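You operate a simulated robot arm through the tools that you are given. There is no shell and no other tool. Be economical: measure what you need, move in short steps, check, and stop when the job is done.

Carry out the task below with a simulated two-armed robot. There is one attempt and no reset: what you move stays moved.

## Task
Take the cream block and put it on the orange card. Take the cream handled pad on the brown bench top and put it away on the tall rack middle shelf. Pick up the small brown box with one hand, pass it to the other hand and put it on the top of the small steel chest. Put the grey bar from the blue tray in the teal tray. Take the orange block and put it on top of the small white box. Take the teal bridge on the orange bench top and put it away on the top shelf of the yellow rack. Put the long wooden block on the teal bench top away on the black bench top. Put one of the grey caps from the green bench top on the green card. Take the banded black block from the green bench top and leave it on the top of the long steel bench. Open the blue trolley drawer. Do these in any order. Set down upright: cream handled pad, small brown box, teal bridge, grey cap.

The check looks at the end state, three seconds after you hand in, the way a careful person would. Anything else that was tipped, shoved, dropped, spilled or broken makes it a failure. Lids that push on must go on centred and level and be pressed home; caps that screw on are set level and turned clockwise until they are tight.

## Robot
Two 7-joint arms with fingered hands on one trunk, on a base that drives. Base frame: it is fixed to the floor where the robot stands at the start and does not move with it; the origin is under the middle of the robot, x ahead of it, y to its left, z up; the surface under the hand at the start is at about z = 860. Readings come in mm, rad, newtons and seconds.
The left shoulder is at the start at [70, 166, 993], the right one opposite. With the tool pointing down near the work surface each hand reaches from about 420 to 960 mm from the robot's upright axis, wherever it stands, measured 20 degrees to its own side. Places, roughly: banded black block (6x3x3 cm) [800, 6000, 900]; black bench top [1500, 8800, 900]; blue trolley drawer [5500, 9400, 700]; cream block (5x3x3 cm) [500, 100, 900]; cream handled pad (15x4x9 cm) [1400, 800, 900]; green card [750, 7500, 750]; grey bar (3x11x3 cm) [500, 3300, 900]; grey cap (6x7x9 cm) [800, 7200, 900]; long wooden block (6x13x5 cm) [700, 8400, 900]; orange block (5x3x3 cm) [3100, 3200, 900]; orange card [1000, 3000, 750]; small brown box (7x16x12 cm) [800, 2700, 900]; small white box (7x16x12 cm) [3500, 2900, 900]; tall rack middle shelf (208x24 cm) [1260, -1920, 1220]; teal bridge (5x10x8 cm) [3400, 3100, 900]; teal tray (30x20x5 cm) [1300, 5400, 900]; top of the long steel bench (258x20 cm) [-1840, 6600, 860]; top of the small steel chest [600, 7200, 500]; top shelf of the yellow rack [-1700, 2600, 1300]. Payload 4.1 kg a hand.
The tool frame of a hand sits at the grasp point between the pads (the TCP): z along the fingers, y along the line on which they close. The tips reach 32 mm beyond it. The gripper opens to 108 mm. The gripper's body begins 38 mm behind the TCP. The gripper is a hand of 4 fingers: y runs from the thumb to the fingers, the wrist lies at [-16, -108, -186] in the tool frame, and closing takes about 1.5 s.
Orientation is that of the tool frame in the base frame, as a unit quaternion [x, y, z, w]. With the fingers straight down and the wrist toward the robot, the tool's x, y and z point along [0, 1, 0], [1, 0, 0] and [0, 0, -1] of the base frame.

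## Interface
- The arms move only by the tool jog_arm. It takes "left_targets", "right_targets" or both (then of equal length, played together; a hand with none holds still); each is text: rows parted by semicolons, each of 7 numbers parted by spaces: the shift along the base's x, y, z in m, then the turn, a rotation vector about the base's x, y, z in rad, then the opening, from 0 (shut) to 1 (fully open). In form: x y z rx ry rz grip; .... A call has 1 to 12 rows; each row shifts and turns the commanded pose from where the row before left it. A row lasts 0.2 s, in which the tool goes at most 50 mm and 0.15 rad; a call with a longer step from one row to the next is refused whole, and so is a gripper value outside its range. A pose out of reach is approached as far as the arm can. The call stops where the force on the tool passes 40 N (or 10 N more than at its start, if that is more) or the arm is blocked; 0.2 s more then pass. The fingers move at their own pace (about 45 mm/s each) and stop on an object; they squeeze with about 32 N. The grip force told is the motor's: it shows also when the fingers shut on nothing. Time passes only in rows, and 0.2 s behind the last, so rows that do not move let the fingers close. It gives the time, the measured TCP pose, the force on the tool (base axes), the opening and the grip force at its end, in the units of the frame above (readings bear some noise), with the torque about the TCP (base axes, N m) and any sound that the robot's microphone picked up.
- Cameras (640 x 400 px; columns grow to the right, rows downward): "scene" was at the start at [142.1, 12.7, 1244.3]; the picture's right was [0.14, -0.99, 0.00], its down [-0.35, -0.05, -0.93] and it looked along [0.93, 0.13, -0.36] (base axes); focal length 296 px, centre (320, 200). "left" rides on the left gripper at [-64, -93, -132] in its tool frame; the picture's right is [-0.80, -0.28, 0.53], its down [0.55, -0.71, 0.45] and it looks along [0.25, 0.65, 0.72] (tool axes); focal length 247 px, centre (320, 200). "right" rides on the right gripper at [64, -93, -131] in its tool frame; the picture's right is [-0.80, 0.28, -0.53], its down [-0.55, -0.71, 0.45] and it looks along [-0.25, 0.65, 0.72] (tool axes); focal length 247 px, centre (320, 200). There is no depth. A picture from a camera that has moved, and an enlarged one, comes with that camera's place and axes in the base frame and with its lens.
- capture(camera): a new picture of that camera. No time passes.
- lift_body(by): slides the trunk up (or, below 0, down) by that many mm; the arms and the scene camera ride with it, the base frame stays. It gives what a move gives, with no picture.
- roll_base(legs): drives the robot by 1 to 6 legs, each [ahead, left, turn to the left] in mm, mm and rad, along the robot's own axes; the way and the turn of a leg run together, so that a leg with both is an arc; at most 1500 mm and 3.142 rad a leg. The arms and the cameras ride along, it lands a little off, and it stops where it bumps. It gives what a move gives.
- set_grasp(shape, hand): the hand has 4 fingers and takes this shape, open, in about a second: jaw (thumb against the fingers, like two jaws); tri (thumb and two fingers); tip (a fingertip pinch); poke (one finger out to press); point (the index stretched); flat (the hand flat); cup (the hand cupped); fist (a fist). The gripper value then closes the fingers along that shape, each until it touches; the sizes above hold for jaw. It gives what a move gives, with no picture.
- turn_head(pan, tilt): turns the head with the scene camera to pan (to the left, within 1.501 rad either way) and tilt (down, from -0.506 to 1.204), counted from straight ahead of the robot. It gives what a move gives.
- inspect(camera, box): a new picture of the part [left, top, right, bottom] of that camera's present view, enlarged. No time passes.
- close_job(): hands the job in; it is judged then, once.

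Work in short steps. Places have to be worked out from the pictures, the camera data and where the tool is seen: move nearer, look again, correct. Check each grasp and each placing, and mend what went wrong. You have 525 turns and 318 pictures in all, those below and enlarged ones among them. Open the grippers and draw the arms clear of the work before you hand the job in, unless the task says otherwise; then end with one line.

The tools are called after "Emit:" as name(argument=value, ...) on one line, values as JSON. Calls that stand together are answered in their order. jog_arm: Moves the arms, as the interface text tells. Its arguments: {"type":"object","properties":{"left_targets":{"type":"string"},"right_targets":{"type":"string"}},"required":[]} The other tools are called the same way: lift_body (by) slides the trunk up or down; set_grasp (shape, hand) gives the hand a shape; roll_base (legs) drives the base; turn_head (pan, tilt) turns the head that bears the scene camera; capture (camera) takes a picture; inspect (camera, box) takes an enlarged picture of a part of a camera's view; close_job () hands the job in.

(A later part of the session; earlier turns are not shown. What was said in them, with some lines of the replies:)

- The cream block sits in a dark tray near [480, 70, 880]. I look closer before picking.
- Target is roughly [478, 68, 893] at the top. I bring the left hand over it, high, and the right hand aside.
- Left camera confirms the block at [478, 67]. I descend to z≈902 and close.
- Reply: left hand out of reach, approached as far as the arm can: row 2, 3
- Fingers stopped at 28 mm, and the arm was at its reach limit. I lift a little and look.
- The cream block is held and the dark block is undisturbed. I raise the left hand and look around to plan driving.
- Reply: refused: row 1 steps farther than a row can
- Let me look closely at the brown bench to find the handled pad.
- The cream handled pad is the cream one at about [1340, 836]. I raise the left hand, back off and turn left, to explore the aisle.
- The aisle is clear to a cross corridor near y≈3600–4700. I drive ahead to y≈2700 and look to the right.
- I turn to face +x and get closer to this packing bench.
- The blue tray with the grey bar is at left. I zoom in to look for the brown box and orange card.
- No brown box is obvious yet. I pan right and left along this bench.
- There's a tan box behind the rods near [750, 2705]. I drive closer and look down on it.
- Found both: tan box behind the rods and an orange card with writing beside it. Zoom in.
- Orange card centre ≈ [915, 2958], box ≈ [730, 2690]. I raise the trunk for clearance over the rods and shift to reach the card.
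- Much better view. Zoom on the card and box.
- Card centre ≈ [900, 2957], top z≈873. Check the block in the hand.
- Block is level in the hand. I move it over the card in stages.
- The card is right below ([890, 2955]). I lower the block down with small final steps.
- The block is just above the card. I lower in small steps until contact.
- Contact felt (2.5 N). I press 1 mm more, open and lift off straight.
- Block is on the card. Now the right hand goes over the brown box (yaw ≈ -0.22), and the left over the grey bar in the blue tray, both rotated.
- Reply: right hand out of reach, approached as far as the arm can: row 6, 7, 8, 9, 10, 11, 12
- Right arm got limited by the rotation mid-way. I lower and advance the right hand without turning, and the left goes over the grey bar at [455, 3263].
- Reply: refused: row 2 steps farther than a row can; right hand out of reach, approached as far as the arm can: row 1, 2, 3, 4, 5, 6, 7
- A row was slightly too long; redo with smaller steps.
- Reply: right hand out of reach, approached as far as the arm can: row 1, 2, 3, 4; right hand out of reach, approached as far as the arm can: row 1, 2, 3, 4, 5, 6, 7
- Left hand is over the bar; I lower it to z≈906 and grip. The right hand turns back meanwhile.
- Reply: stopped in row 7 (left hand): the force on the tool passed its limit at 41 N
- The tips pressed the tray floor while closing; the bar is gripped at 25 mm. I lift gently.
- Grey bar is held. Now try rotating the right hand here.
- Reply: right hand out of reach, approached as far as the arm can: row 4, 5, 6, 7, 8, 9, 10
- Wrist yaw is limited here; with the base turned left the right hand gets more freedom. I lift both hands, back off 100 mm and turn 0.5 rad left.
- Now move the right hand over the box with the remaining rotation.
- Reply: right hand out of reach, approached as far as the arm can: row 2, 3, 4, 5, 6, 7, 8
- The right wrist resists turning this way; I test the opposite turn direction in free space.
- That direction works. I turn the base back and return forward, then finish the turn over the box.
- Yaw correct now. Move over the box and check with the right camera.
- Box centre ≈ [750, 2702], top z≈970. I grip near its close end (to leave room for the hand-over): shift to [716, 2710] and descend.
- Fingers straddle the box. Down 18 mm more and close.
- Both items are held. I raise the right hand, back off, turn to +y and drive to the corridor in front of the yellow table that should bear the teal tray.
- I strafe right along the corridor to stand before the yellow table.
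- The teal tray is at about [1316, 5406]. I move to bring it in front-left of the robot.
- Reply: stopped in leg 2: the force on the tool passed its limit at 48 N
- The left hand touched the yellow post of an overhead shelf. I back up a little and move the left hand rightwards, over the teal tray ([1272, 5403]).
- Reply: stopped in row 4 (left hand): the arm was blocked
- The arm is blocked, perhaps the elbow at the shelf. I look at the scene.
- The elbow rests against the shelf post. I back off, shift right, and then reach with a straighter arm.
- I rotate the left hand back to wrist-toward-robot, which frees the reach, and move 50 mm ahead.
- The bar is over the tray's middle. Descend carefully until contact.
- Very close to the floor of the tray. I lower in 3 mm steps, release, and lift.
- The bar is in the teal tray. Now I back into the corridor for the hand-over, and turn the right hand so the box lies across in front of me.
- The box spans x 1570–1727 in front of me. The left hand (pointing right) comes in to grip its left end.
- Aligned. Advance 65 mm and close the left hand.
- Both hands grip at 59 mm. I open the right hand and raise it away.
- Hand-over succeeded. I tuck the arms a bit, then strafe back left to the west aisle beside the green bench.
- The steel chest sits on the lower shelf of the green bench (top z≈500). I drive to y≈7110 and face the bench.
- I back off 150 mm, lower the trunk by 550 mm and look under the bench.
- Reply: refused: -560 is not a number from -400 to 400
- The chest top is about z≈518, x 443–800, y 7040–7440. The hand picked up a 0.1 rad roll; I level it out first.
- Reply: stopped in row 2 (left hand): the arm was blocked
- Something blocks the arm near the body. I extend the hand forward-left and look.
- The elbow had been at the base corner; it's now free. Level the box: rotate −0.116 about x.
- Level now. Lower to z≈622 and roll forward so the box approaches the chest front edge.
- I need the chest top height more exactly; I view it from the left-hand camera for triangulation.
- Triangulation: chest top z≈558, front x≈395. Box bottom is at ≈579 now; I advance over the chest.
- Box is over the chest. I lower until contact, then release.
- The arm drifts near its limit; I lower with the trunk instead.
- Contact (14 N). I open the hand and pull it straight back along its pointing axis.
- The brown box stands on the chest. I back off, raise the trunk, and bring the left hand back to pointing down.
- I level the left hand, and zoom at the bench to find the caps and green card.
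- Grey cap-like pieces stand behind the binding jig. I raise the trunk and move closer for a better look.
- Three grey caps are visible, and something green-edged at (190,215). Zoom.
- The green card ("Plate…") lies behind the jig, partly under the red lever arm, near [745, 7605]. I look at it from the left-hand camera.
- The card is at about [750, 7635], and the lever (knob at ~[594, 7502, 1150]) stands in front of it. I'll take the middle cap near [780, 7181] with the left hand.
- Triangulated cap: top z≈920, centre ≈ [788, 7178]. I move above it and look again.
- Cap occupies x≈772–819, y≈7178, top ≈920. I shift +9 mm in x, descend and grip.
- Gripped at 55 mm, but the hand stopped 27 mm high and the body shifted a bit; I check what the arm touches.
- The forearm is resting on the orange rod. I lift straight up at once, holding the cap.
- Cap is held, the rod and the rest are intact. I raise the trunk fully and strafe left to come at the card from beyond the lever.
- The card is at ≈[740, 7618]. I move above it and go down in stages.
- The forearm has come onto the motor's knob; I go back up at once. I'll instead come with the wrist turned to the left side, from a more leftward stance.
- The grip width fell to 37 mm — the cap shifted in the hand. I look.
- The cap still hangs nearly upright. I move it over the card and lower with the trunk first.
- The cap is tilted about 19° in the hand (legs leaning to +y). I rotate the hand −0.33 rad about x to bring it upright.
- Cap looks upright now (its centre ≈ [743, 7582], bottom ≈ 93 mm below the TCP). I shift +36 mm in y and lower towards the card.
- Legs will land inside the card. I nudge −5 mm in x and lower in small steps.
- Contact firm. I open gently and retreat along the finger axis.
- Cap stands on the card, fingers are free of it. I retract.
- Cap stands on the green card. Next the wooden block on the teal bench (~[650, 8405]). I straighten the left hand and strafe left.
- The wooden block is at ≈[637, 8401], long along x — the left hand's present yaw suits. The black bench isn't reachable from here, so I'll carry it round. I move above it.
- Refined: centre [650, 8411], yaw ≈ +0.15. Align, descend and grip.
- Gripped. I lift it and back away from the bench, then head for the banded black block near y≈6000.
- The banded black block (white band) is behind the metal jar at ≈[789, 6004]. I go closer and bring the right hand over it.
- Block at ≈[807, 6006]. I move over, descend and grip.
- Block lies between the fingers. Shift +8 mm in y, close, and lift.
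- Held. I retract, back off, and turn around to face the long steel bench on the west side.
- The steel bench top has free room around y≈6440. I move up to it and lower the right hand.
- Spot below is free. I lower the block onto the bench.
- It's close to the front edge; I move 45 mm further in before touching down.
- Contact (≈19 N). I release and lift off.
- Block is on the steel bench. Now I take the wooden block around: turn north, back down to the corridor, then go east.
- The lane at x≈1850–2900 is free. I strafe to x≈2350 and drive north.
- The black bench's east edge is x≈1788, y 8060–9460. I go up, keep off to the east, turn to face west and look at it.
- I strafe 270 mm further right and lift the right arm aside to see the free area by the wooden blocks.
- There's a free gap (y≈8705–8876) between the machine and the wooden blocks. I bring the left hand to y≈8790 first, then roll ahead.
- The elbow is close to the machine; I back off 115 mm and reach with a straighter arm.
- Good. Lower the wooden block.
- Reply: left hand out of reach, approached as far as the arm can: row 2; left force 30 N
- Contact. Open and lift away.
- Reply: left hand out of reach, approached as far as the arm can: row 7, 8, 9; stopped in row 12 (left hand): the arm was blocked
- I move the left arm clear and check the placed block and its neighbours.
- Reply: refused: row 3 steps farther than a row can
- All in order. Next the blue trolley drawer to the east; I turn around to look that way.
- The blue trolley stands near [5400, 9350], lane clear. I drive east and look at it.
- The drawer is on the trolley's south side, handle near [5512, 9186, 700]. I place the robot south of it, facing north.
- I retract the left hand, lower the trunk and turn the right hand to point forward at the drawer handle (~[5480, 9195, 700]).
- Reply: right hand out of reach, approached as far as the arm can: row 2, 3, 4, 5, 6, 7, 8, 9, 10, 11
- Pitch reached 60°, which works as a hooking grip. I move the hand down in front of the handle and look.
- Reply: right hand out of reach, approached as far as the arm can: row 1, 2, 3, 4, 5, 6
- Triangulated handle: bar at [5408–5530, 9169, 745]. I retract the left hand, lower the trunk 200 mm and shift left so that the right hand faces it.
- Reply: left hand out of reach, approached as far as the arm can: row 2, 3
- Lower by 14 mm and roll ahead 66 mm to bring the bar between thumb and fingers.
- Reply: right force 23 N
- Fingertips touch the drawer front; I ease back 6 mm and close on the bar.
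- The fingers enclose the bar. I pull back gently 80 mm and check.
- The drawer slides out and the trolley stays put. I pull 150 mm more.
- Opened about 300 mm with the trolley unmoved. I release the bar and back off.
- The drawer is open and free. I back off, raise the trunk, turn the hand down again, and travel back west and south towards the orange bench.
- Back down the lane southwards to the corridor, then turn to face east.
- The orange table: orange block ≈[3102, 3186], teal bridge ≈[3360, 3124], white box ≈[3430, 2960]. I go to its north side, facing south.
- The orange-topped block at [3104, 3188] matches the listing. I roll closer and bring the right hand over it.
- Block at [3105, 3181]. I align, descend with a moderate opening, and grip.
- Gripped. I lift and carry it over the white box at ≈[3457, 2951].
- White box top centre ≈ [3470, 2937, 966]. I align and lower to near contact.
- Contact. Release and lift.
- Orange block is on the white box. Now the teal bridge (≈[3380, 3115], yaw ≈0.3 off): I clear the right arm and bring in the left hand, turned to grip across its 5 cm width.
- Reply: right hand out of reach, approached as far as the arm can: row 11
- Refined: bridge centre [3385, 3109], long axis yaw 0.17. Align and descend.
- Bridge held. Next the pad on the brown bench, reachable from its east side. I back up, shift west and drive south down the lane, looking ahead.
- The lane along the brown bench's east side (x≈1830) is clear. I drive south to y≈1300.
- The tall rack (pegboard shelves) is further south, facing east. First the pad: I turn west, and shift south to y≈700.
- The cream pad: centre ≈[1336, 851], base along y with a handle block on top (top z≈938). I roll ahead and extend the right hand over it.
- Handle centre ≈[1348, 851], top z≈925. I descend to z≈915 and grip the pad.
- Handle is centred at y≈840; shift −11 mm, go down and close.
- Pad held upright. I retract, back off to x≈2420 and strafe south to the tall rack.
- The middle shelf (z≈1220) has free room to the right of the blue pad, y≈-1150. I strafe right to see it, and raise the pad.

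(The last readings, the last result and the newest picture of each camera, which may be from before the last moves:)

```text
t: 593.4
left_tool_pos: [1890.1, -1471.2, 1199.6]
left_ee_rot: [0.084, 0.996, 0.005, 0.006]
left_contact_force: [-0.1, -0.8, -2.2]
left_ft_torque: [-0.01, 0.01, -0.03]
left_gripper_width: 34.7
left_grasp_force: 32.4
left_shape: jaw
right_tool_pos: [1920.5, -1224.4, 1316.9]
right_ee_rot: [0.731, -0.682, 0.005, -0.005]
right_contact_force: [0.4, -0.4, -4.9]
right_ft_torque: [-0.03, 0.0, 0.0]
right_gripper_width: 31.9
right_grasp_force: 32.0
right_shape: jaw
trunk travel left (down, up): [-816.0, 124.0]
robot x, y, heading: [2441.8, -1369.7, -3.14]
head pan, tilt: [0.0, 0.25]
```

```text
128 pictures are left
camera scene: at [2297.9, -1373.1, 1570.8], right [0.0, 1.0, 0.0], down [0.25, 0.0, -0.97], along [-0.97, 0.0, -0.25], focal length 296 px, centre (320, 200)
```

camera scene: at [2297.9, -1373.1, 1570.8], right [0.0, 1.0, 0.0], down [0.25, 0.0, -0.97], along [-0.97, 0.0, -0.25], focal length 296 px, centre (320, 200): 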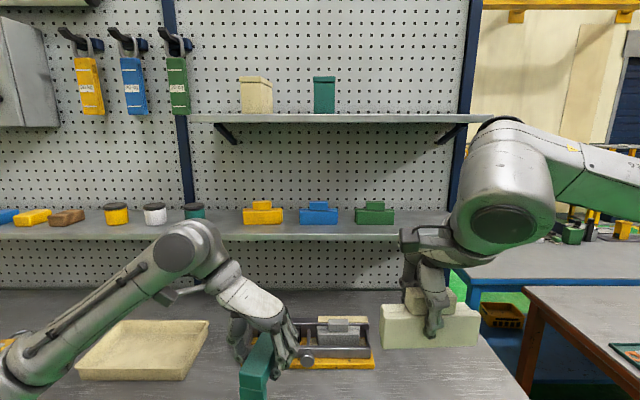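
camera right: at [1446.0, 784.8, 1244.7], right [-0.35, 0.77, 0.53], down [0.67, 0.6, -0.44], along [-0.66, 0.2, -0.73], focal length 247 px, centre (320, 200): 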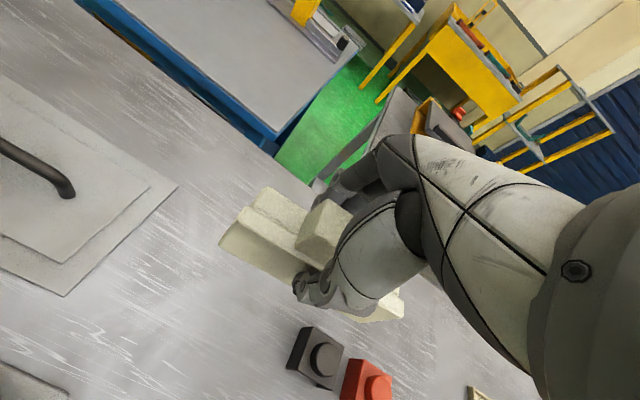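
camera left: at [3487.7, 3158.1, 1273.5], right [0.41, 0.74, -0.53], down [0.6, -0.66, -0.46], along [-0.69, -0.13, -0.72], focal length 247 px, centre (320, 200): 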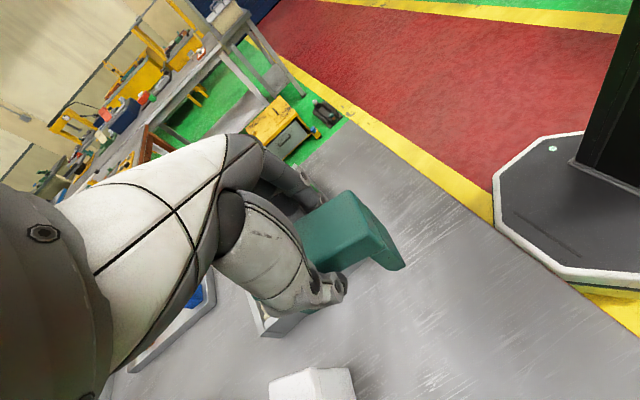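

A fourth slot next to the green pad is free (y≈-985, x≈1270). I align with it and approach, watching heights.

Emit:
roll_base(legs=[[0, -215, 0], [330, 0, 0]])

Emit:
capture(camera="scene")

Emit:
capture(camera="right")

```text
t: 596.8
left_tool_pos: [1565.0, -1257.4, 1200.9]
left_ee_rot: [0.084, 0.996, 0.004, 0.005]
left_contact_force: [0.0, -0.4, -1.6]
left_ft_torque: [0.05, -0.01, 0.0]
left_gripper_width: 34.5
left_grasp_force: 32.2
left_shape: jaw
right_tool_pos: [1594.9, -1011.8, 1316.5]
right_ee_rot: [0.731, -0.682, 0.005, -0.004]
right_contact_force: [0.4, -0.4, -3.7]
right_ft_torque: [-0.02, 0.0, 0.0]
right_gripper_width: 32.0
right_grasp_force: 32.0
right_shape: jaw
trunk travel left (down, up): [-816.0, 124.0]
robot x, y, heading: [2115.0, -1154.1, -3.138]
head pan, tilt: [0.0, 0.25]
```

```text
127 pictures are left
camera scene: at [1972.1, -1158.1, 1571.0], right [0.0, 1.0, 0.0], down [0.25, 0.0, -0.97], along [-0.97, 0.0, -0.25], focal length 296 px, centre (320, 200)
```

scene: 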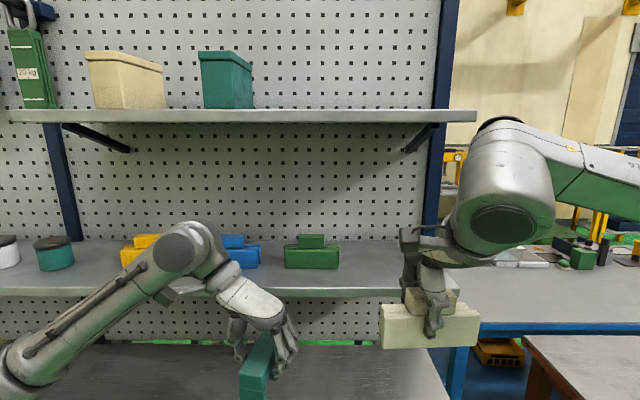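

```text
126 pictures are left
camera right: at [1689.7, -1067.8, 1449.6], right [-0.34, 0.78, 0.53], down [0.67, 0.6, -0.44], along [-0.66, 0.2, -0.73], focal length 247 px, centre (320, 200)
```

right: 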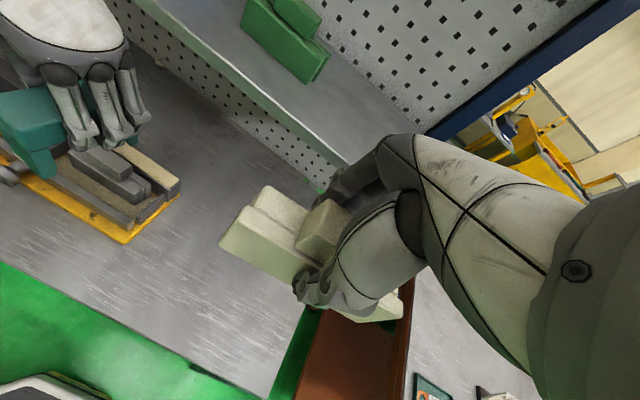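

Shelf top is z≈1225–1240. I slide the pad in at bottom height ≈1257, then check.

Emit:
jog_arm(right_targets="-0.04 0.004 -0.002 0 0 0 0.1;-0.04 0.003 -0.002 0 0 0 0.1;-0.04 0 0 0 0 0 0.1;-0.04 0 0 0 0 0 0.1;-0.04 0 0 0 0 0 0.1;-0.04 0 0 0 0 0 0.1")

Emit:
capture(camera="scene")

Emit:
capture(camera="right")

```text
t: 598.2
left_tool_pos: [1560.9, -1256.8, 1199.4]
left_ee_rot: [0.083, 0.997, 0.004, 0.007]
left_contact_force: [0.1, 1.0, -2.8]
left_ft_torque: [0.01, -0.04, 0.04]
left_gripper_width: 34.5
left_grasp_force: 32.3
left_shape: jaw
right_tool_pos: [1350.0, -1003.7, 1311.1]
right_ee_rot: [0.731, -0.683, 0.006, -0.005]
right_contact_force: [-0.9, 0.2, -4.2]
right_ft_torque: [-0.02, 0.03, 0.01]
right_gripper_width: 32.0
right_grasp_force: 32.0
right_shape: jaw
trunk travel left (down, up): [-816.0, 124.0]
robot x, y, heading: [2115.0, -1154.8, -3.137]
head pan, tilt: [0.0, 0.25]
```

```text
125 pictures are left
camera scene: at [1967.8, -1158.9, 1570.5], right [0.0, 1.0, 0.0], down [0.25, 0.0, -0.97], along [-0.97, 0.0, -0.25], focal length 296 px, centre (320, 200)
```

scene: 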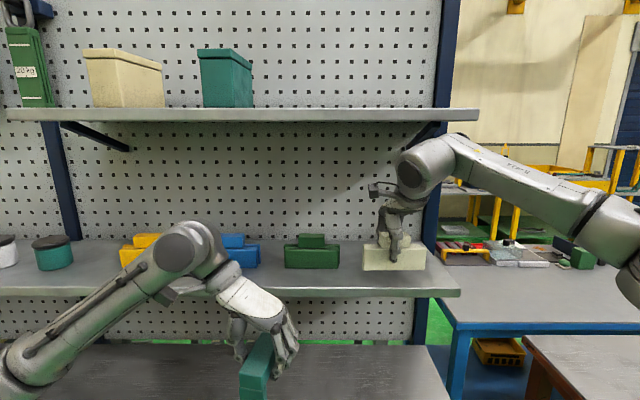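

```text
124 pictures are left
camera right: at [1445.0, -1061.6, 1443.4], right [-0.35, 0.78, 0.53], down [0.67, 0.6, -0.44], along [-0.65, 0.2, -0.73], focal length 247 px, centre (320, 200)
```

right: 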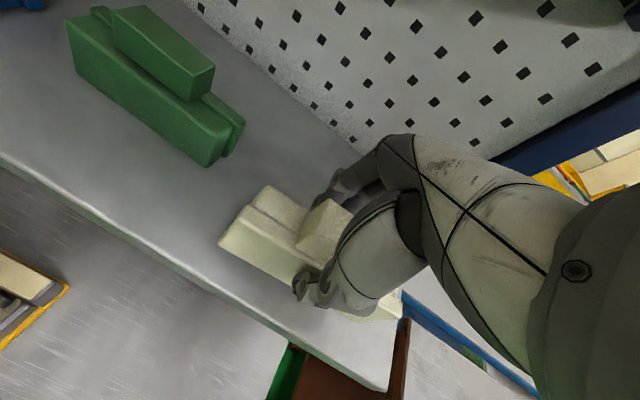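

Nicely over the shelf. 50 mm further in, then lower to contact.

Emit:
jog_arm(right_targets="-0.03 0 0 0 0 0 0.1;-0.02 0 -0.005 0 0 0 0.1;0 0 -0.01 0 0 0 0.1;0 0 -0.006 0 0 0 0.1;0 0 0 0 0 0 0.1")

```text
t: 599.4
left_tool_pos: [1563.0, -1257.3, 1199.2]
left_ee_rot: [0.084, 0.996, 0.004, 0.006]
left_contact_force: [0.2, 0.0, -2.3]
left_ft_torque: [-0.03, -0.01, -0.01]
left_gripper_width: 34.8
left_grasp_force: 31.7
left_shape: jaw
right_tool_pos: [1303.2, -1003.4, 1290.4]
right_ee_rot: [0.731, -0.683, 0.005, -0.005]
right_contact_force: [-0.4, 0.1, -3.7]
right_ft_torque: [-0.01, -0.03, 0.01]
right_gripper_width: 31.9
right_grasp_force: 31.8
right_shape: jaw
trunk travel left (down, up): [-816.0, 124.0]
robot x, y, heading: [2113.1, -1156.6, -3.138]
head pan, tilt: [0.0, 0.25]
```

Emit:
jog_arm(right_targets="0 0 -0.005 0 0 0 0.1;0 0 -0.004 0 0 0 0.1;0 0 -0.003 0 0 0 0.1;0 0 0 0 0 0 0.1")

Emit:
inspect(camera="scene", box=[270, 160, 480, 310])

```text
t: 600.4
left_tool_pos: [1563.8, -1257.8, 1202.7]
left_ee_rot: [0.084, 0.996, 0.004, 0.005]
left_contact_force: [0.4, 0.2, -1.9]
left_ft_torque: [-0.02, -0.01, 0.03]
left_gripper_width: 34.7
left_grasp_force: 31.9
left_shape: jaw
right_tool_pos: [1303.1, -1003.8, 1279.7]
right_ee_rot: [0.731, -0.682, 0.004, -0.003]
right_contact_force: [-3.1, 0.8, 8.5]
right_ft_torque: [0.08, 0.14, 0.08]
right_gripper_width: 32.4
right_grasp_force: 31.5
right_shape: jaw
trunk travel left (down, up): [-816.0, 124.0]
robot x, y, heading: [2114.1, -1156.7, -3.133]
head pan, tilt: [0.0, 0.25]
```

```text
2.67 times, centred on (375, 235) of scene
camera zoom: at [1971.6, -1158.4, 1571.1], right [0.0, 1.0, 0.0], down [0.25, 0.0, -0.97], along [-0.97, 0.0, -0.25], focal length 790 px, centre (173, 107)
```

zoom: 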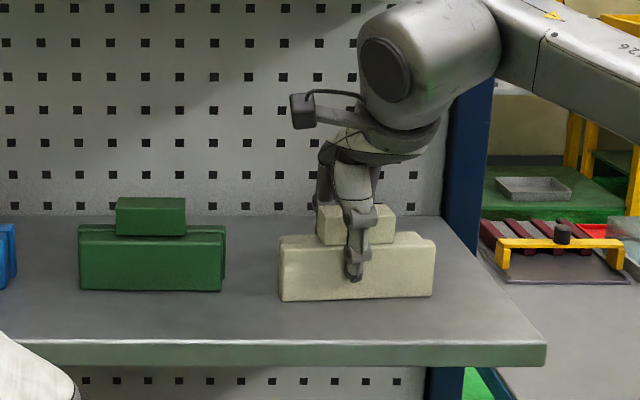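

Contact (12 N), pad sits level. I open and lift out, then withdraw.

Emit:
jog_arm(right_targets="0 0 0.001 0 0 0 0.2;0 0 0 0 0 0 0.4;0 0 0 0 0 0 0.6;0 0 0 0 0 0 0.6;0 0 0 0 0 0 0.6;0 0 0.02 0 0 0 0.6;0 0 0.025 0 0 0 0.6;0.02 0 0.015 0 0 0 0.6;0.045 0 0 0 0 0 0.6;0.045 0 0 0 0 0 0.6;0.045 0 0 0 0 0 0.6;0.045 0 0 0 0 0 0.6")

Emit:
inspect(camera="scene", box=[270, 160, 480, 310])

```text
t: 603.0
left_tool_pos: [1564.0, -1255.7, 1201.1]
left_ee_rot: [0.084, 0.996, 0.004, 0.005]
left_contact_force: [0.7, 0.7, -1.6]
left_ft_torque: [0.02, -0.01, 0.02]
left_gripper_width: 34.6
left_grasp_force: 31.9
left_shape: jaw
right_tool_pos: [1505.8, -1001.4, 1340.8]
right_ee_rot: [0.731, -0.682, 0.005, -0.004]
right_contact_force: [-0.2, -0.5, -1.1]
right_ft_torque: [-0.01, 0.02, 0.02]
right_gripper_width: 64.5
right_grasp_force: 0.1
right_shape: jaw
trunk travel left (down, up): [-816.0, 124.0]
robot x, y, heading: [2117.5, -1158.8, -3.137]
head pan, tilt: [0.0, 0.25]
```

```text
2.67 times, centred on (375, 235) of scene
camera zoom: at [1973.0, -1157.2, 1571.1], right [0.0, 1.0, 0.0], down [0.25, 0.0, -0.97], along [-0.97, 0.0, -0.25], focal length 790 px, centre (173, 107)
```

zoom: 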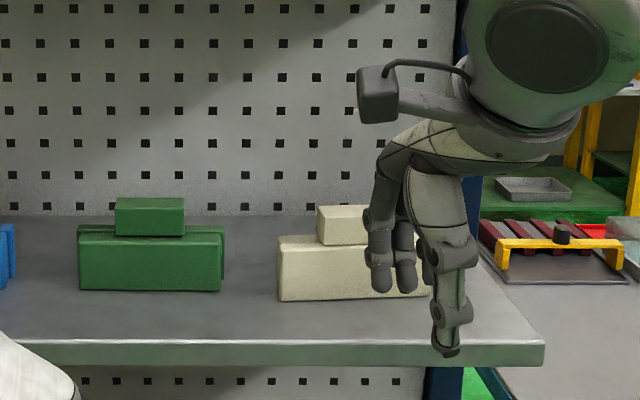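

The pad stands on the shelf. Now the teal bridge to the yellow rack: back off and go north along the lane.

Emit:
roll_base(legs=[[-320, 0, 0], [0, -1350, 0], [0, -1350, 0], [0, -1350, 0], [0, -1250, 0]])

Emit:
turn_head(pan=0, tilt=0.3)

Emit:
capture(camera="scene")

```text
t: 630.0
left_tool_pos: [1815.6, 4007.3, 1200.8]
left_ee_rot: [0.081, 0.997, 0.004, 0.005]
left_contact_force: [-0.1, 0.4, -3.0]
left_ft_torque: [-0.02, -0.01, -0.02]
left_gripper_width: 34.6
left_grasp_force: 31.9
left_shape: jaw
right_tool_pos: [1755.3, 4260.8, 1339.9]
right_ee_rot: [0.733, -0.68, 0.005, -0.006]
right_contact_force: [-0.7, 0.1, -0.7]
right_ft_torque: [0.03, -0.05, 0.02]
right_gripper_width: 64.6
right_grasp_force: 0.1
right_shape: jaw
trunk travel left (down, up): [-816.0, 124.0]
robot x, y, heading: [2366.9, 4108.9, -3.134]
head pan, tilt: [0.0, 0.25]
```

```text
t: 630.6
left_tool_pos: [1814.8, 4008.3, 1200.6]
left_ee_rot: [0.082, 0.997, 0.004, 0.006]
left_contact_force: [-0.8, -0.2, -2.4]
left_ft_torque: [0.01, -0.03, 0.02]
left_gripper_width: 34.5
left_grasp_force: 31.8
left_shape: jaw
right_tool_pos: [1754.2, 4261.1, 1340.0]
right_ee_rot: [0.733, -0.68, 0.006, -0.003]
right_contact_force: [-0.7, 0.1, 0.1]
right_ft_torque: [0.0, 0.0, 0.04]
right_gripper_width: 64.7
right_grasp_force: 0.1
right_shape: jaw
trunk travel left (down, up): [-816.0, 124.0]
robot x, y, heading: [2368.9, 4111.4, -3.131]
head pan, tilt: [0.0, 0.3]
```

```text
121 pictures are left
camera scene: at [2221.9, 4107.7, 1566.1], right [-0.01, 1.0, 0.0], down [0.3, 0.0, -0.96], along [-0.96, -0.01, -0.3], focal length 296 px, centre (320, 200)
```

scene: 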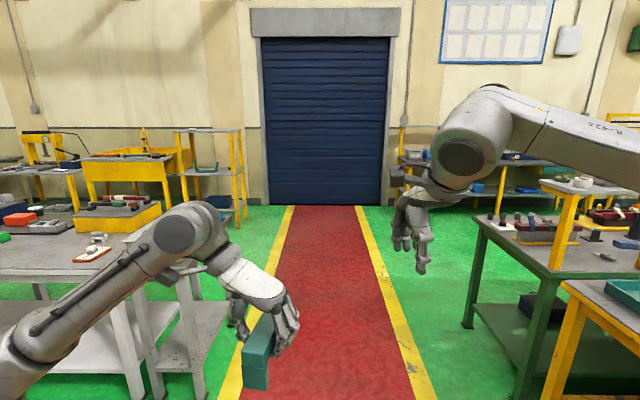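

Emit:
roll_base(legs=[[1400, 0, -0.01], [1350, 0, 0], [0, 1150, 0]])

Emit:
turn_head(pan=0.15, tilt=0.3)

Emit:
capture(camera="scene")

```text
t: 649.4
left_tool_pos: [-946.7, 2870.1, 1200.0]
left_ee_rot: [0.092, 0.996, 0.004, 0.005]
left_contact_force: [0.2, -1.4, -1.3]
left_ft_torque: [-0.02, 0.03, 0.0]
left_gripper_width: 34.5
left_grasp_force: 32.3
left_shape: jaw
right_tool_pos: [-1000.3, 3125.2, 1339.5]
right_ee_rot: [0.725, -0.688, 0.005, -0.004]
right_contact_force: [0.1, 0.2, -0.3]
right_ft_torque: [0.0, 0.03, -0.01]
right_gripper_width: 64.5
right_grasp_force: 0.0
right_shape: jaw
trunk travel left (down, up): [-816.0, 124.0]
robot x, y, heading: [-391.6, 2961.0, 3.124]
head pan, tilt: [0.0, 0.3]
```

```text
t: 650.1
left_tool_pos: [-946.3, 2869.8, 1200.5]
left_ee_rot: [0.093, 0.996, 0.004, 0.006]
left_contact_force: [-0.5, -0.1, -2.8]
left_ft_torque: [0.01, -0.02, -0.01]
left_gripper_width: 34.8
left_grasp_force: 32.0
left_shape: jaw
right_tool_pos: [-1001.4, 3123.6, 1339.8]
right_ee_rot: [0.725, -0.688, 0.006, -0.005]
right_contact_force: [-0.4, -0.2, -0.3]
right_ft_torque: [0.03, 0.05, 0.0]
right_gripper_width: 64.7
right_grasp_force: 0.1
right_shape: jaw
trunk travel left (down, up): [-816.0, 124.0]
robot x, y, heading: [-393.1, 2960.7, 3.125]
head pan, tilt: [0.15, 0.3]
```

```text
120 pictures are left
camera scene: at [-536.2, 2947.2, 1566.1], right [-0.14, 0.99, 0.0], down [0.29, 0.04, -0.96], along [-0.95, -0.13, -0.3], focal length 296 px, centre (320, 200)
```

scene: 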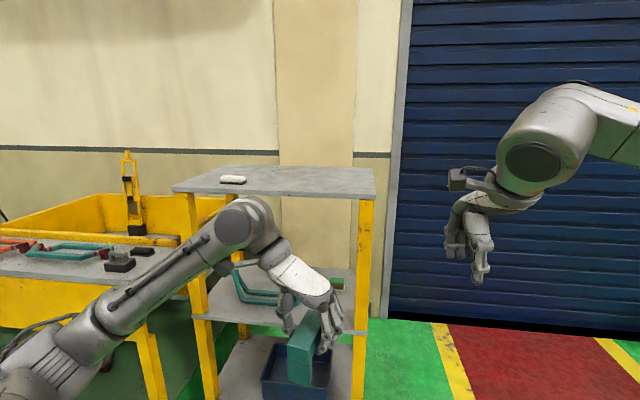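

The yellow rack's top shelf is at x≈-1450…-1900, y≈2310–3000. I raise the bridge above it and approach at y≈2720.

Emit:
lift_body(by=120)

Emit:
jog_arm(left_targets="0 -0.03 0.035 0 0 0 0.2;0 -0.03 0.035 0 0 0 0.2;0 -0.02 0.035 0 0 0 0.2", right_targets="0.03 0.03 0 0 0 0 1;0.03 0.03 0 0 0 0 1;0.03 0.03 0 0 0 0 1")

Emit:
roll_base(legs=[[0, 75, 0.015], [330, 0, 0]])

Emit:
capture(camera="scene")

Emit:
capture(camera="left")

```text
t: 651.6
left_tool_pos: [-946.9, 2869.7, 1320.0]
left_ee_rot: [0.092, 0.996, 0.004, 0.007]
left_contact_force: [-0.1, 0.3, -2.5]
left_ft_torque: [0.02, -0.04, 0.01]
left_gripper_width: 34.8
left_grasp_force: 31.9
left_shape: jaw
right_tool_pos: [-1001.8, 3125.7, 1458.9]
right_ee_rot: [0.726, -0.688, 0.005, -0.005]
right_contact_force: [0.9, -0.2, -0.3]
right_ft_torque: [0.0, 0.0, -0.02]
right_gripper_width: 64.4
right_grasp_force: 0.1
right_shape: jaw
trunk travel left (down, up): [-936.0, 4.0]
robot x, y, heading: [-391.4, 2962.3, 3.127]
head pan, tilt: [0.15, 0.3]
```

```text
t: 652.4
left_tool_pos: [-943.8, 2789.8, 1426.8]
left_ee_rot: [0.093, 0.996, 0.004, 0.005]
left_contact_force: [0.2, -0.2, -3.0]
left_ft_torque: [0.01, 0.01, -0.02]
left_gripper_width: 34.4
left_grasp_force: 32.0
left_shape: jaw
right_tool_pos: [-909.5, 3217.4, 1460.5]
right_ee_rot: [0.726, -0.688, 0.005, -0.003]
right_contact_force: [0.1, 0.0, -0.1]
right_ft_torque: [-0.03, 0.01, -0.03]
right_gripper_width: 107.4
right_grasp_force: 0.0
right_shape: jaw
trunk travel left (down, up): [-936.0, 4.0]
robot x, y, heading: [-391.7, 2958.2, 3.129]
head pan, tilt: [0.15, 0.3]
```

```text
t: 655.2
left_tool_pos: [-1270.4, 2705.6, 1426.3]
left_ee_rot: [0.084, 0.996, 0.004, 0.005]
left_contact_force: [0.3, 0.8, -2.1]
left_ft_torque: [0.0, 0.03, -0.03]
left_gripper_width: 34.6
left_grasp_force: 32.3
left_shape: jaw
right_tool_pos: [-1243.1, 3132.1, 1461.2]
right_ee_rot: [0.731, -0.683, 0.005, -0.004]
right_contact_force: [-0.2, 0.3, -0.2]
right_ft_torque: [0.0, 0.04, -0.01]
right_gripper_width: 107.6
right_grasp_force: 0.1
right_shape: jaw
trunk travel left (down, up): [-936.0, 4.0]
robot x, y, heading: [-721.7, 2886.7, -3.142]
head pan, tilt: [0.15, 0.3]
```

```text
119 pictures are left
camera scene: at [-862.5, 2869.7, 1686.5], right [-0.15, 0.99, 0.0], down [0.29, 0.04, -0.96], along [-0.94, -0.14, -0.29], focal length 296 px, centre (320, 200)
```

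scene: 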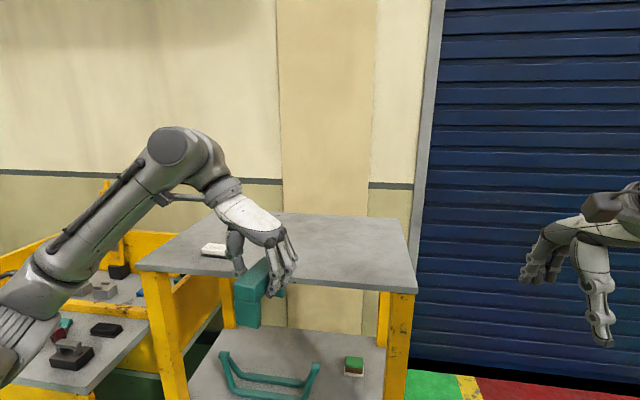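

```text
118 pictures are left
camera left: at [-1224.6, 2603.0, 1559.4], right [0.74, -0.41, -0.53], down [-0.66, -0.6, -0.46], along [-0.13, 0.69, -0.72], focal length 247 px, centre (320, 200)
```

left: 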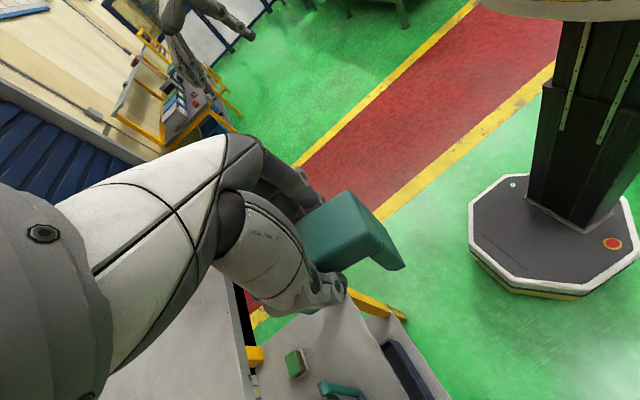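

I roll 150 mm nearer and slide the bridge over the shelf.

Emit:
roll_base(legs=[[150, 0, 0]])

Emit:
jog_arm(left_targets="-0.045 0.002 0 0 0 0 0.2;-0.045 0.002 0 0 0 0 0.2;-0.045 0.002 0 0 0 0 0.2;-0.045 0.002 0 0 0 0 0.2")

Emit:
capture(camera="scene")

Emit:
capture(camera="left")

```text
t: 656.6
left_tool_pos: [-1419.5, 2705.3, 1427.4]
left_ee_rot: [0.084, 0.996, 0.003, 0.005]
left_contact_force: [0.2, 0.1, -2.5]
left_ft_torque: [0.02, 0.0, 0.01]
left_gripper_width: 34.6
left_grasp_force: 31.7
left_shape: jaw
right_tool_pos: [-1389.6, 3133.0, 1462.5]
right_ee_rot: [0.731, -0.683, 0.004, -0.004]
right_contact_force: [1.4, 0.7, 0.3]
right_ft_torque: [0.02, 0.03, 0.04]
right_gripper_width: 107.8
right_grasp_force: 0.0
right_shape: jaw
trunk travel left (down, up): [-936.0, 4.0]
robot x, y, heading: [-874.1, 2885.3, -3.145]
head pan, tilt: [0.15, 0.3]
```

```text
t: 657.6
left_tool_pos: [-1605.2, 2716.6, 1424.7]
left_ee_rot: [0.086, 0.996, 0.003, 0.007]
left_contact_force: [-0.4, 0.3, -2.5]
left_ft_torque: [0.03, -0.04, -0.03]
left_gripper_width: 34.4
left_grasp_force: 32.1
left_shape: jaw
right_tool_pos: [-1395.7, 3134.3, 1457.5]
right_ee_rot: [0.731, -0.683, 0.006, -0.005]
right_contact_force: [-1.1, 1.2, 0.0]
right_ft_torque: [-0.05, -0.02, 0.04]
right_gripper_width: 107.8
right_grasp_force: 0.1
right_shape: jaw
trunk travel left (down, up): [-936.0, 4.0]
robot x, y, heading: [-872.0, 2882.6, -3.137]
head pan, tilt: [0.15, 0.3]
```

```text
117 pictures are left
camera scene: at [-1018.2, 2872.3, 1685.8], right [-0.15, 0.99, 0.0], down [0.29, 0.04, -0.95], along [-0.94, -0.14, -0.3], focal length 296 px, centre (320, 200)
```

scene: 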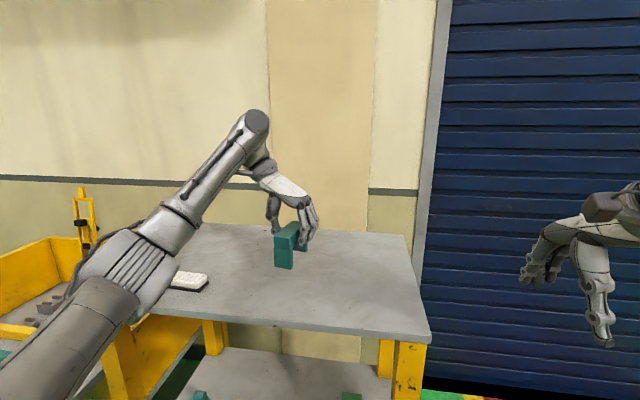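

```text
116 pictures are left
camera left: at [-1559.9, 2613.6, 1557.9], right [0.75, -0.41, -0.52], down [-0.65, -0.6, -0.46], along [-0.13, 0.69, -0.72], focal length 247 px, centre (320, 200)
```

left: 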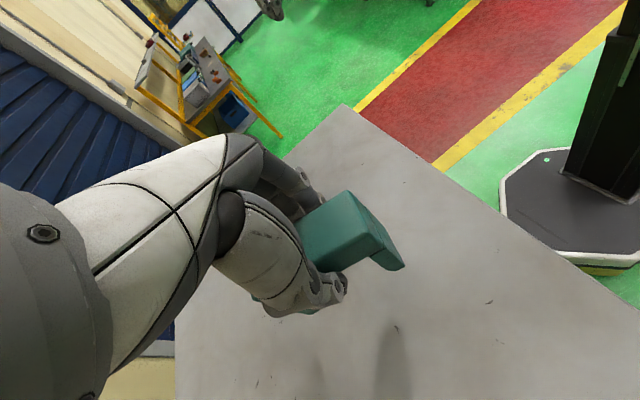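

Over the shelf with room all round. I lower to contact.

Emit:
jog_arm(left_targets="0 0 -0.025 0 0 0 0.2;0 0 -0.012 0 0 0 0.2;0 0 -0.006 0 0 0 0.2;0 0 -0.004 0 0 0 0.2;0 0 0 0 0 0 0.2")

Emit:
capture(camera="left")

Emit:
inspect(camera="scene", box=[100, 160, 440, 340])

```text
t: 658.8
left_tool_pos: [-1604.2, 2714.8, 1376.9]
left_ee_rot: [0.085, 0.996, 0.004, 0.006]
left_contact_force: [-0.4, 0.3, -3.5]
left_ft_torque: [0.03, -0.07, -0.01]
left_gripper_width: 34.7
left_grasp_force: 32.3
left_shape: jaw
right_tool_pos: [-1394.1, 3132.6, 1459.7]
right_ee_rot: [0.731, -0.683, 0.005, -0.004]
right_contact_force: [-0.3, -0.2, -0.1]
right_ft_torque: [0.01, -0.04, 0.0]
right_gripper_width: 107.9
right_grasp_force: 0.1
right_shape: jaw
trunk travel left (down, up): [-936.0, 4.0]
robot x, y, heading: [-870.7, 2884.2, -3.143]
head pan, tilt: [0.15, 0.3]
```

```text
115 pictures are left
camera left: at [-1557.9, 2611.1, 1511.0], right [0.75, -0.41, -0.53], down [-0.65, -0.6, -0.46], along [-0.13, 0.69, -0.72], focal length 247 px, centre (320, 200)
```

left: 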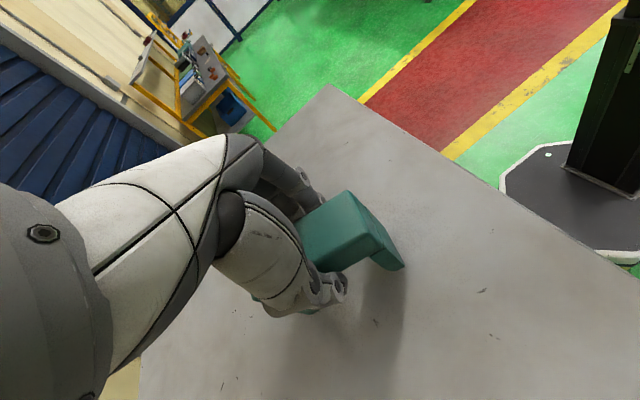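

```text
1.88 times, centred on (270, 250) of scene
camera zoom: at [-1016.3, 2869.7, 1686.0], right [-0.15, 0.99, 0.0], down [0.29, 0.04, -0.95], along [-0.94, -0.14, -0.3], focal length 558 px, centre (414, 106)
```

zoom: 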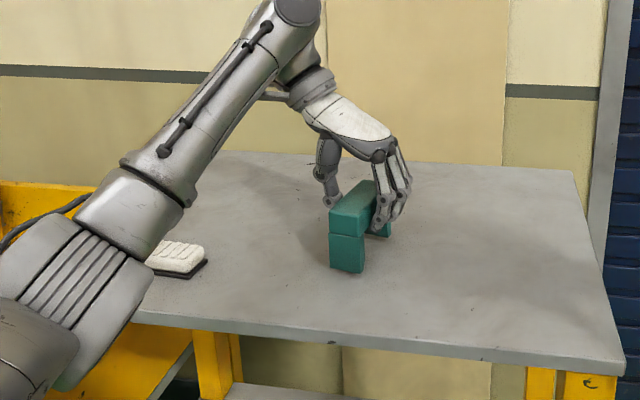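

Emit:
jog_arm(left_targets="0 0 -0.004 0 0 0 0.2;0 0 -0.003 0 0 0 0.2;0 0 -0.003 0 0 0 0.2;0 0 0 0 0 0 0.2")

```text
t: 659.8
left_tool_pos: [-1602.4, 2713.1, 1369.8]
left_ee_rot: [0.084, 0.996, 0.004, 0.005]
left_contact_force: [-1.4, -0.4, 5.3]
left_ft_torque: [0.0, 0.06, 0.0]
left_gripper_width: 34.7
left_grasp_force: 32.3
left_shape: jaw
right_tool_pos: [-1392.9, 3133.4, 1460.6]
right_ee_rot: [0.731, -0.683, 0.005, -0.004]
right_contact_force: [-0.2, 0.6, -0.3]
right_ft_torque: [0.0, 0.0, -0.04]
right_gripper_width: 107.6
right_grasp_force: 0.1
right_shape: jaw
trunk travel left (down, up): [-936.0, 4.0]
robot x, y, heading: [-870.6, 2883.8, -3.139]
head pan, tilt: [0.15, 0.3]
```

Contact (≈8 N). Release and lift out.

Emit:
jog_arm(left_targets="0 0 0 0 0 0 0.3;0 0 0 0 0 0 0.5;0 0 0 0 0 0 0.7;0 0 0 0 0 0 0.7;0 0 0 0 0 0 0.7;0 0 0.02 0 0 0 0.7;0 0 0.04 0 0 0 0.7;0 0 0.045 0 0 0 0.7;0.02 0 0.035 0 0 0 0.7;0.045 0 0 0 0 0 0.8;0.045 0 0 0 0 0 0.9")

Emit:
roll_base(legs=[[-350, 0, 0]])

Emit:
capture(camera="scene")

```text
t: 662.2
left_tool_pos: [-1489.9, 2712.1, 1509.7]
left_ee_rot: [0.084, 0.996, 0.004, 0.005]
left_contact_force: [0.3, 0.2, -0.1]
left_ft_torque: [0.01, 0.04, 0.01]
left_gripper_width: 97.2
left_grasp_force: 0.0
left_shape: jaw
right_tool_pos: [-1392.2, 3132.3, 1461.5]
right_ee_rot: [0.731, -0.683, 0.005, -0.004]
right_contact_force: [0.3, 0.5, 0.0]
right_ft_torque: [0.0, 0.0, -0.02]
right_gripper_width: 107.8
right_grasp_force: 0.1
right_shape: jaw
trunk travel left (down, up): [-936.0, 4.0]
robot x, y, heading: [-874.0, 2885.2, -3.14]
head pan, tilt: [0.15, 0.3]
```

```text
t: 664.4
left_tool_pos: [-1147.4, 2715.6, 1507.7]
left_ee_rot: [0.086, 0.996, 0.003, 0.007]
left_contact_force: [-1.1, 0.3, 0.4]
left_ft_torque: [0.0, -0.05, 0.02]
left_gripper_width: 96.6
left_grasp_force: 0.1
left_shape: jaw
right_tool_pos: [-1046.2, 3134.0, 1458.9]
right_ee_rot: [0.73, -0.684, 0.006, -0.005]
right_contact_force: [0.4, -0.7, -0.9]
right_ft_torque: [0.0, -0.06, 0.0]
right_gripper_width: 107.5
right_grasp_force: 0.0
right_shape: jaw
trunk travel left (down, up): [-936.0, 4.0]
robot x, y, heading: [-529.5, 2883.3, 3.144]
head pan, tilt: [0.15, 0.3]
```

```text
113 pictures are left
camera scene: at [-670.4, 2870.1, 1685.7], right [-0.15, 0.99, 0.0], down [0.29, 0.04, -0.95], along [-0.94, -0.14, -0.3], focal length 296 px, centre (320, 200)
```

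scene: 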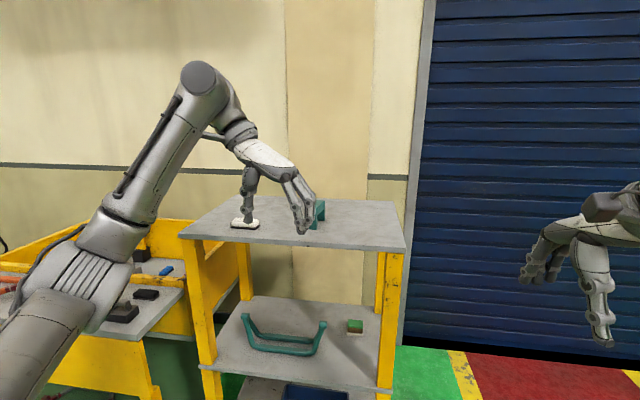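

Emit:
jog_arm(left_targets="0 -0.045 0 0 0 0 1;0 -0.045 0 0 0 0 1;0 -0.045 0 0 0 0 1;0 -0.045 0 0 0 0 1")

Emit:
inspect(camera="scene", box=[170, 150, 420, 290])

```text
t: 665.4
left_tool_pos: [-1141.3, 2533.0, 1511.6]
left_ee_rot: [0.086, 0.996, 0.005, 0.004]
left_contact_force: [0.1, 0.0, 0.2]
left_ft_torque: [0.04, 0.01, 0.01]
left_gripper_width: 107.7
left_grasp_force: 0.2
left_shape: jaw
right_tool_pos: [-1042.2, 3130.6, 1461.6]
right_ee_rot: [0.73, -0.684, 0.005, -0.003]
right_contact_force: [0.4, -0.8, -0.4]
right_ft_torque: [-0.02, 0.01, 0.04]
right_gripper_width: 107.7
right_grasp_force: 0.0
right_shape: jaw
trunk travel left (down, up): [-936.0, 4.0]
robot x, y, heading: [-526.1, 2884.8, 3.142]
head pan, tilt: [0.15, 0.3]
```

```text
2.56 times, centred on (295, 220) of scene
camera zoom: at [-664.8, 2868.2, 1686.3], right [-0.15, 0.99, 0.0], down [0.29, 0.04, -0.96], along [-0.95, -0.14, -0.29], focal length 758 px, centre (384, 149)
```

zoom: 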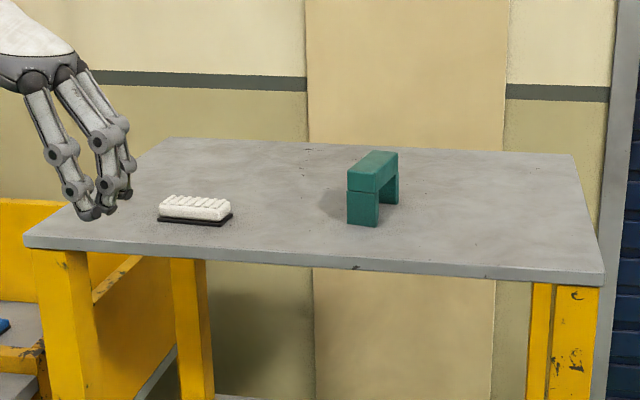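

All ten jobs have been checked in pictures after placing, and the hands are open and clear. I hand in.

Emit:
close_job()

```text
The job is handed in.
```

All ten tasks are done and handed in. Each result was checked in a picture after placing. Three times an arm touched fixed equipment: the shelf post by the teal tray, and the rod and motor knob of the binding jig. I saw nothing moved or damaged afterwards.
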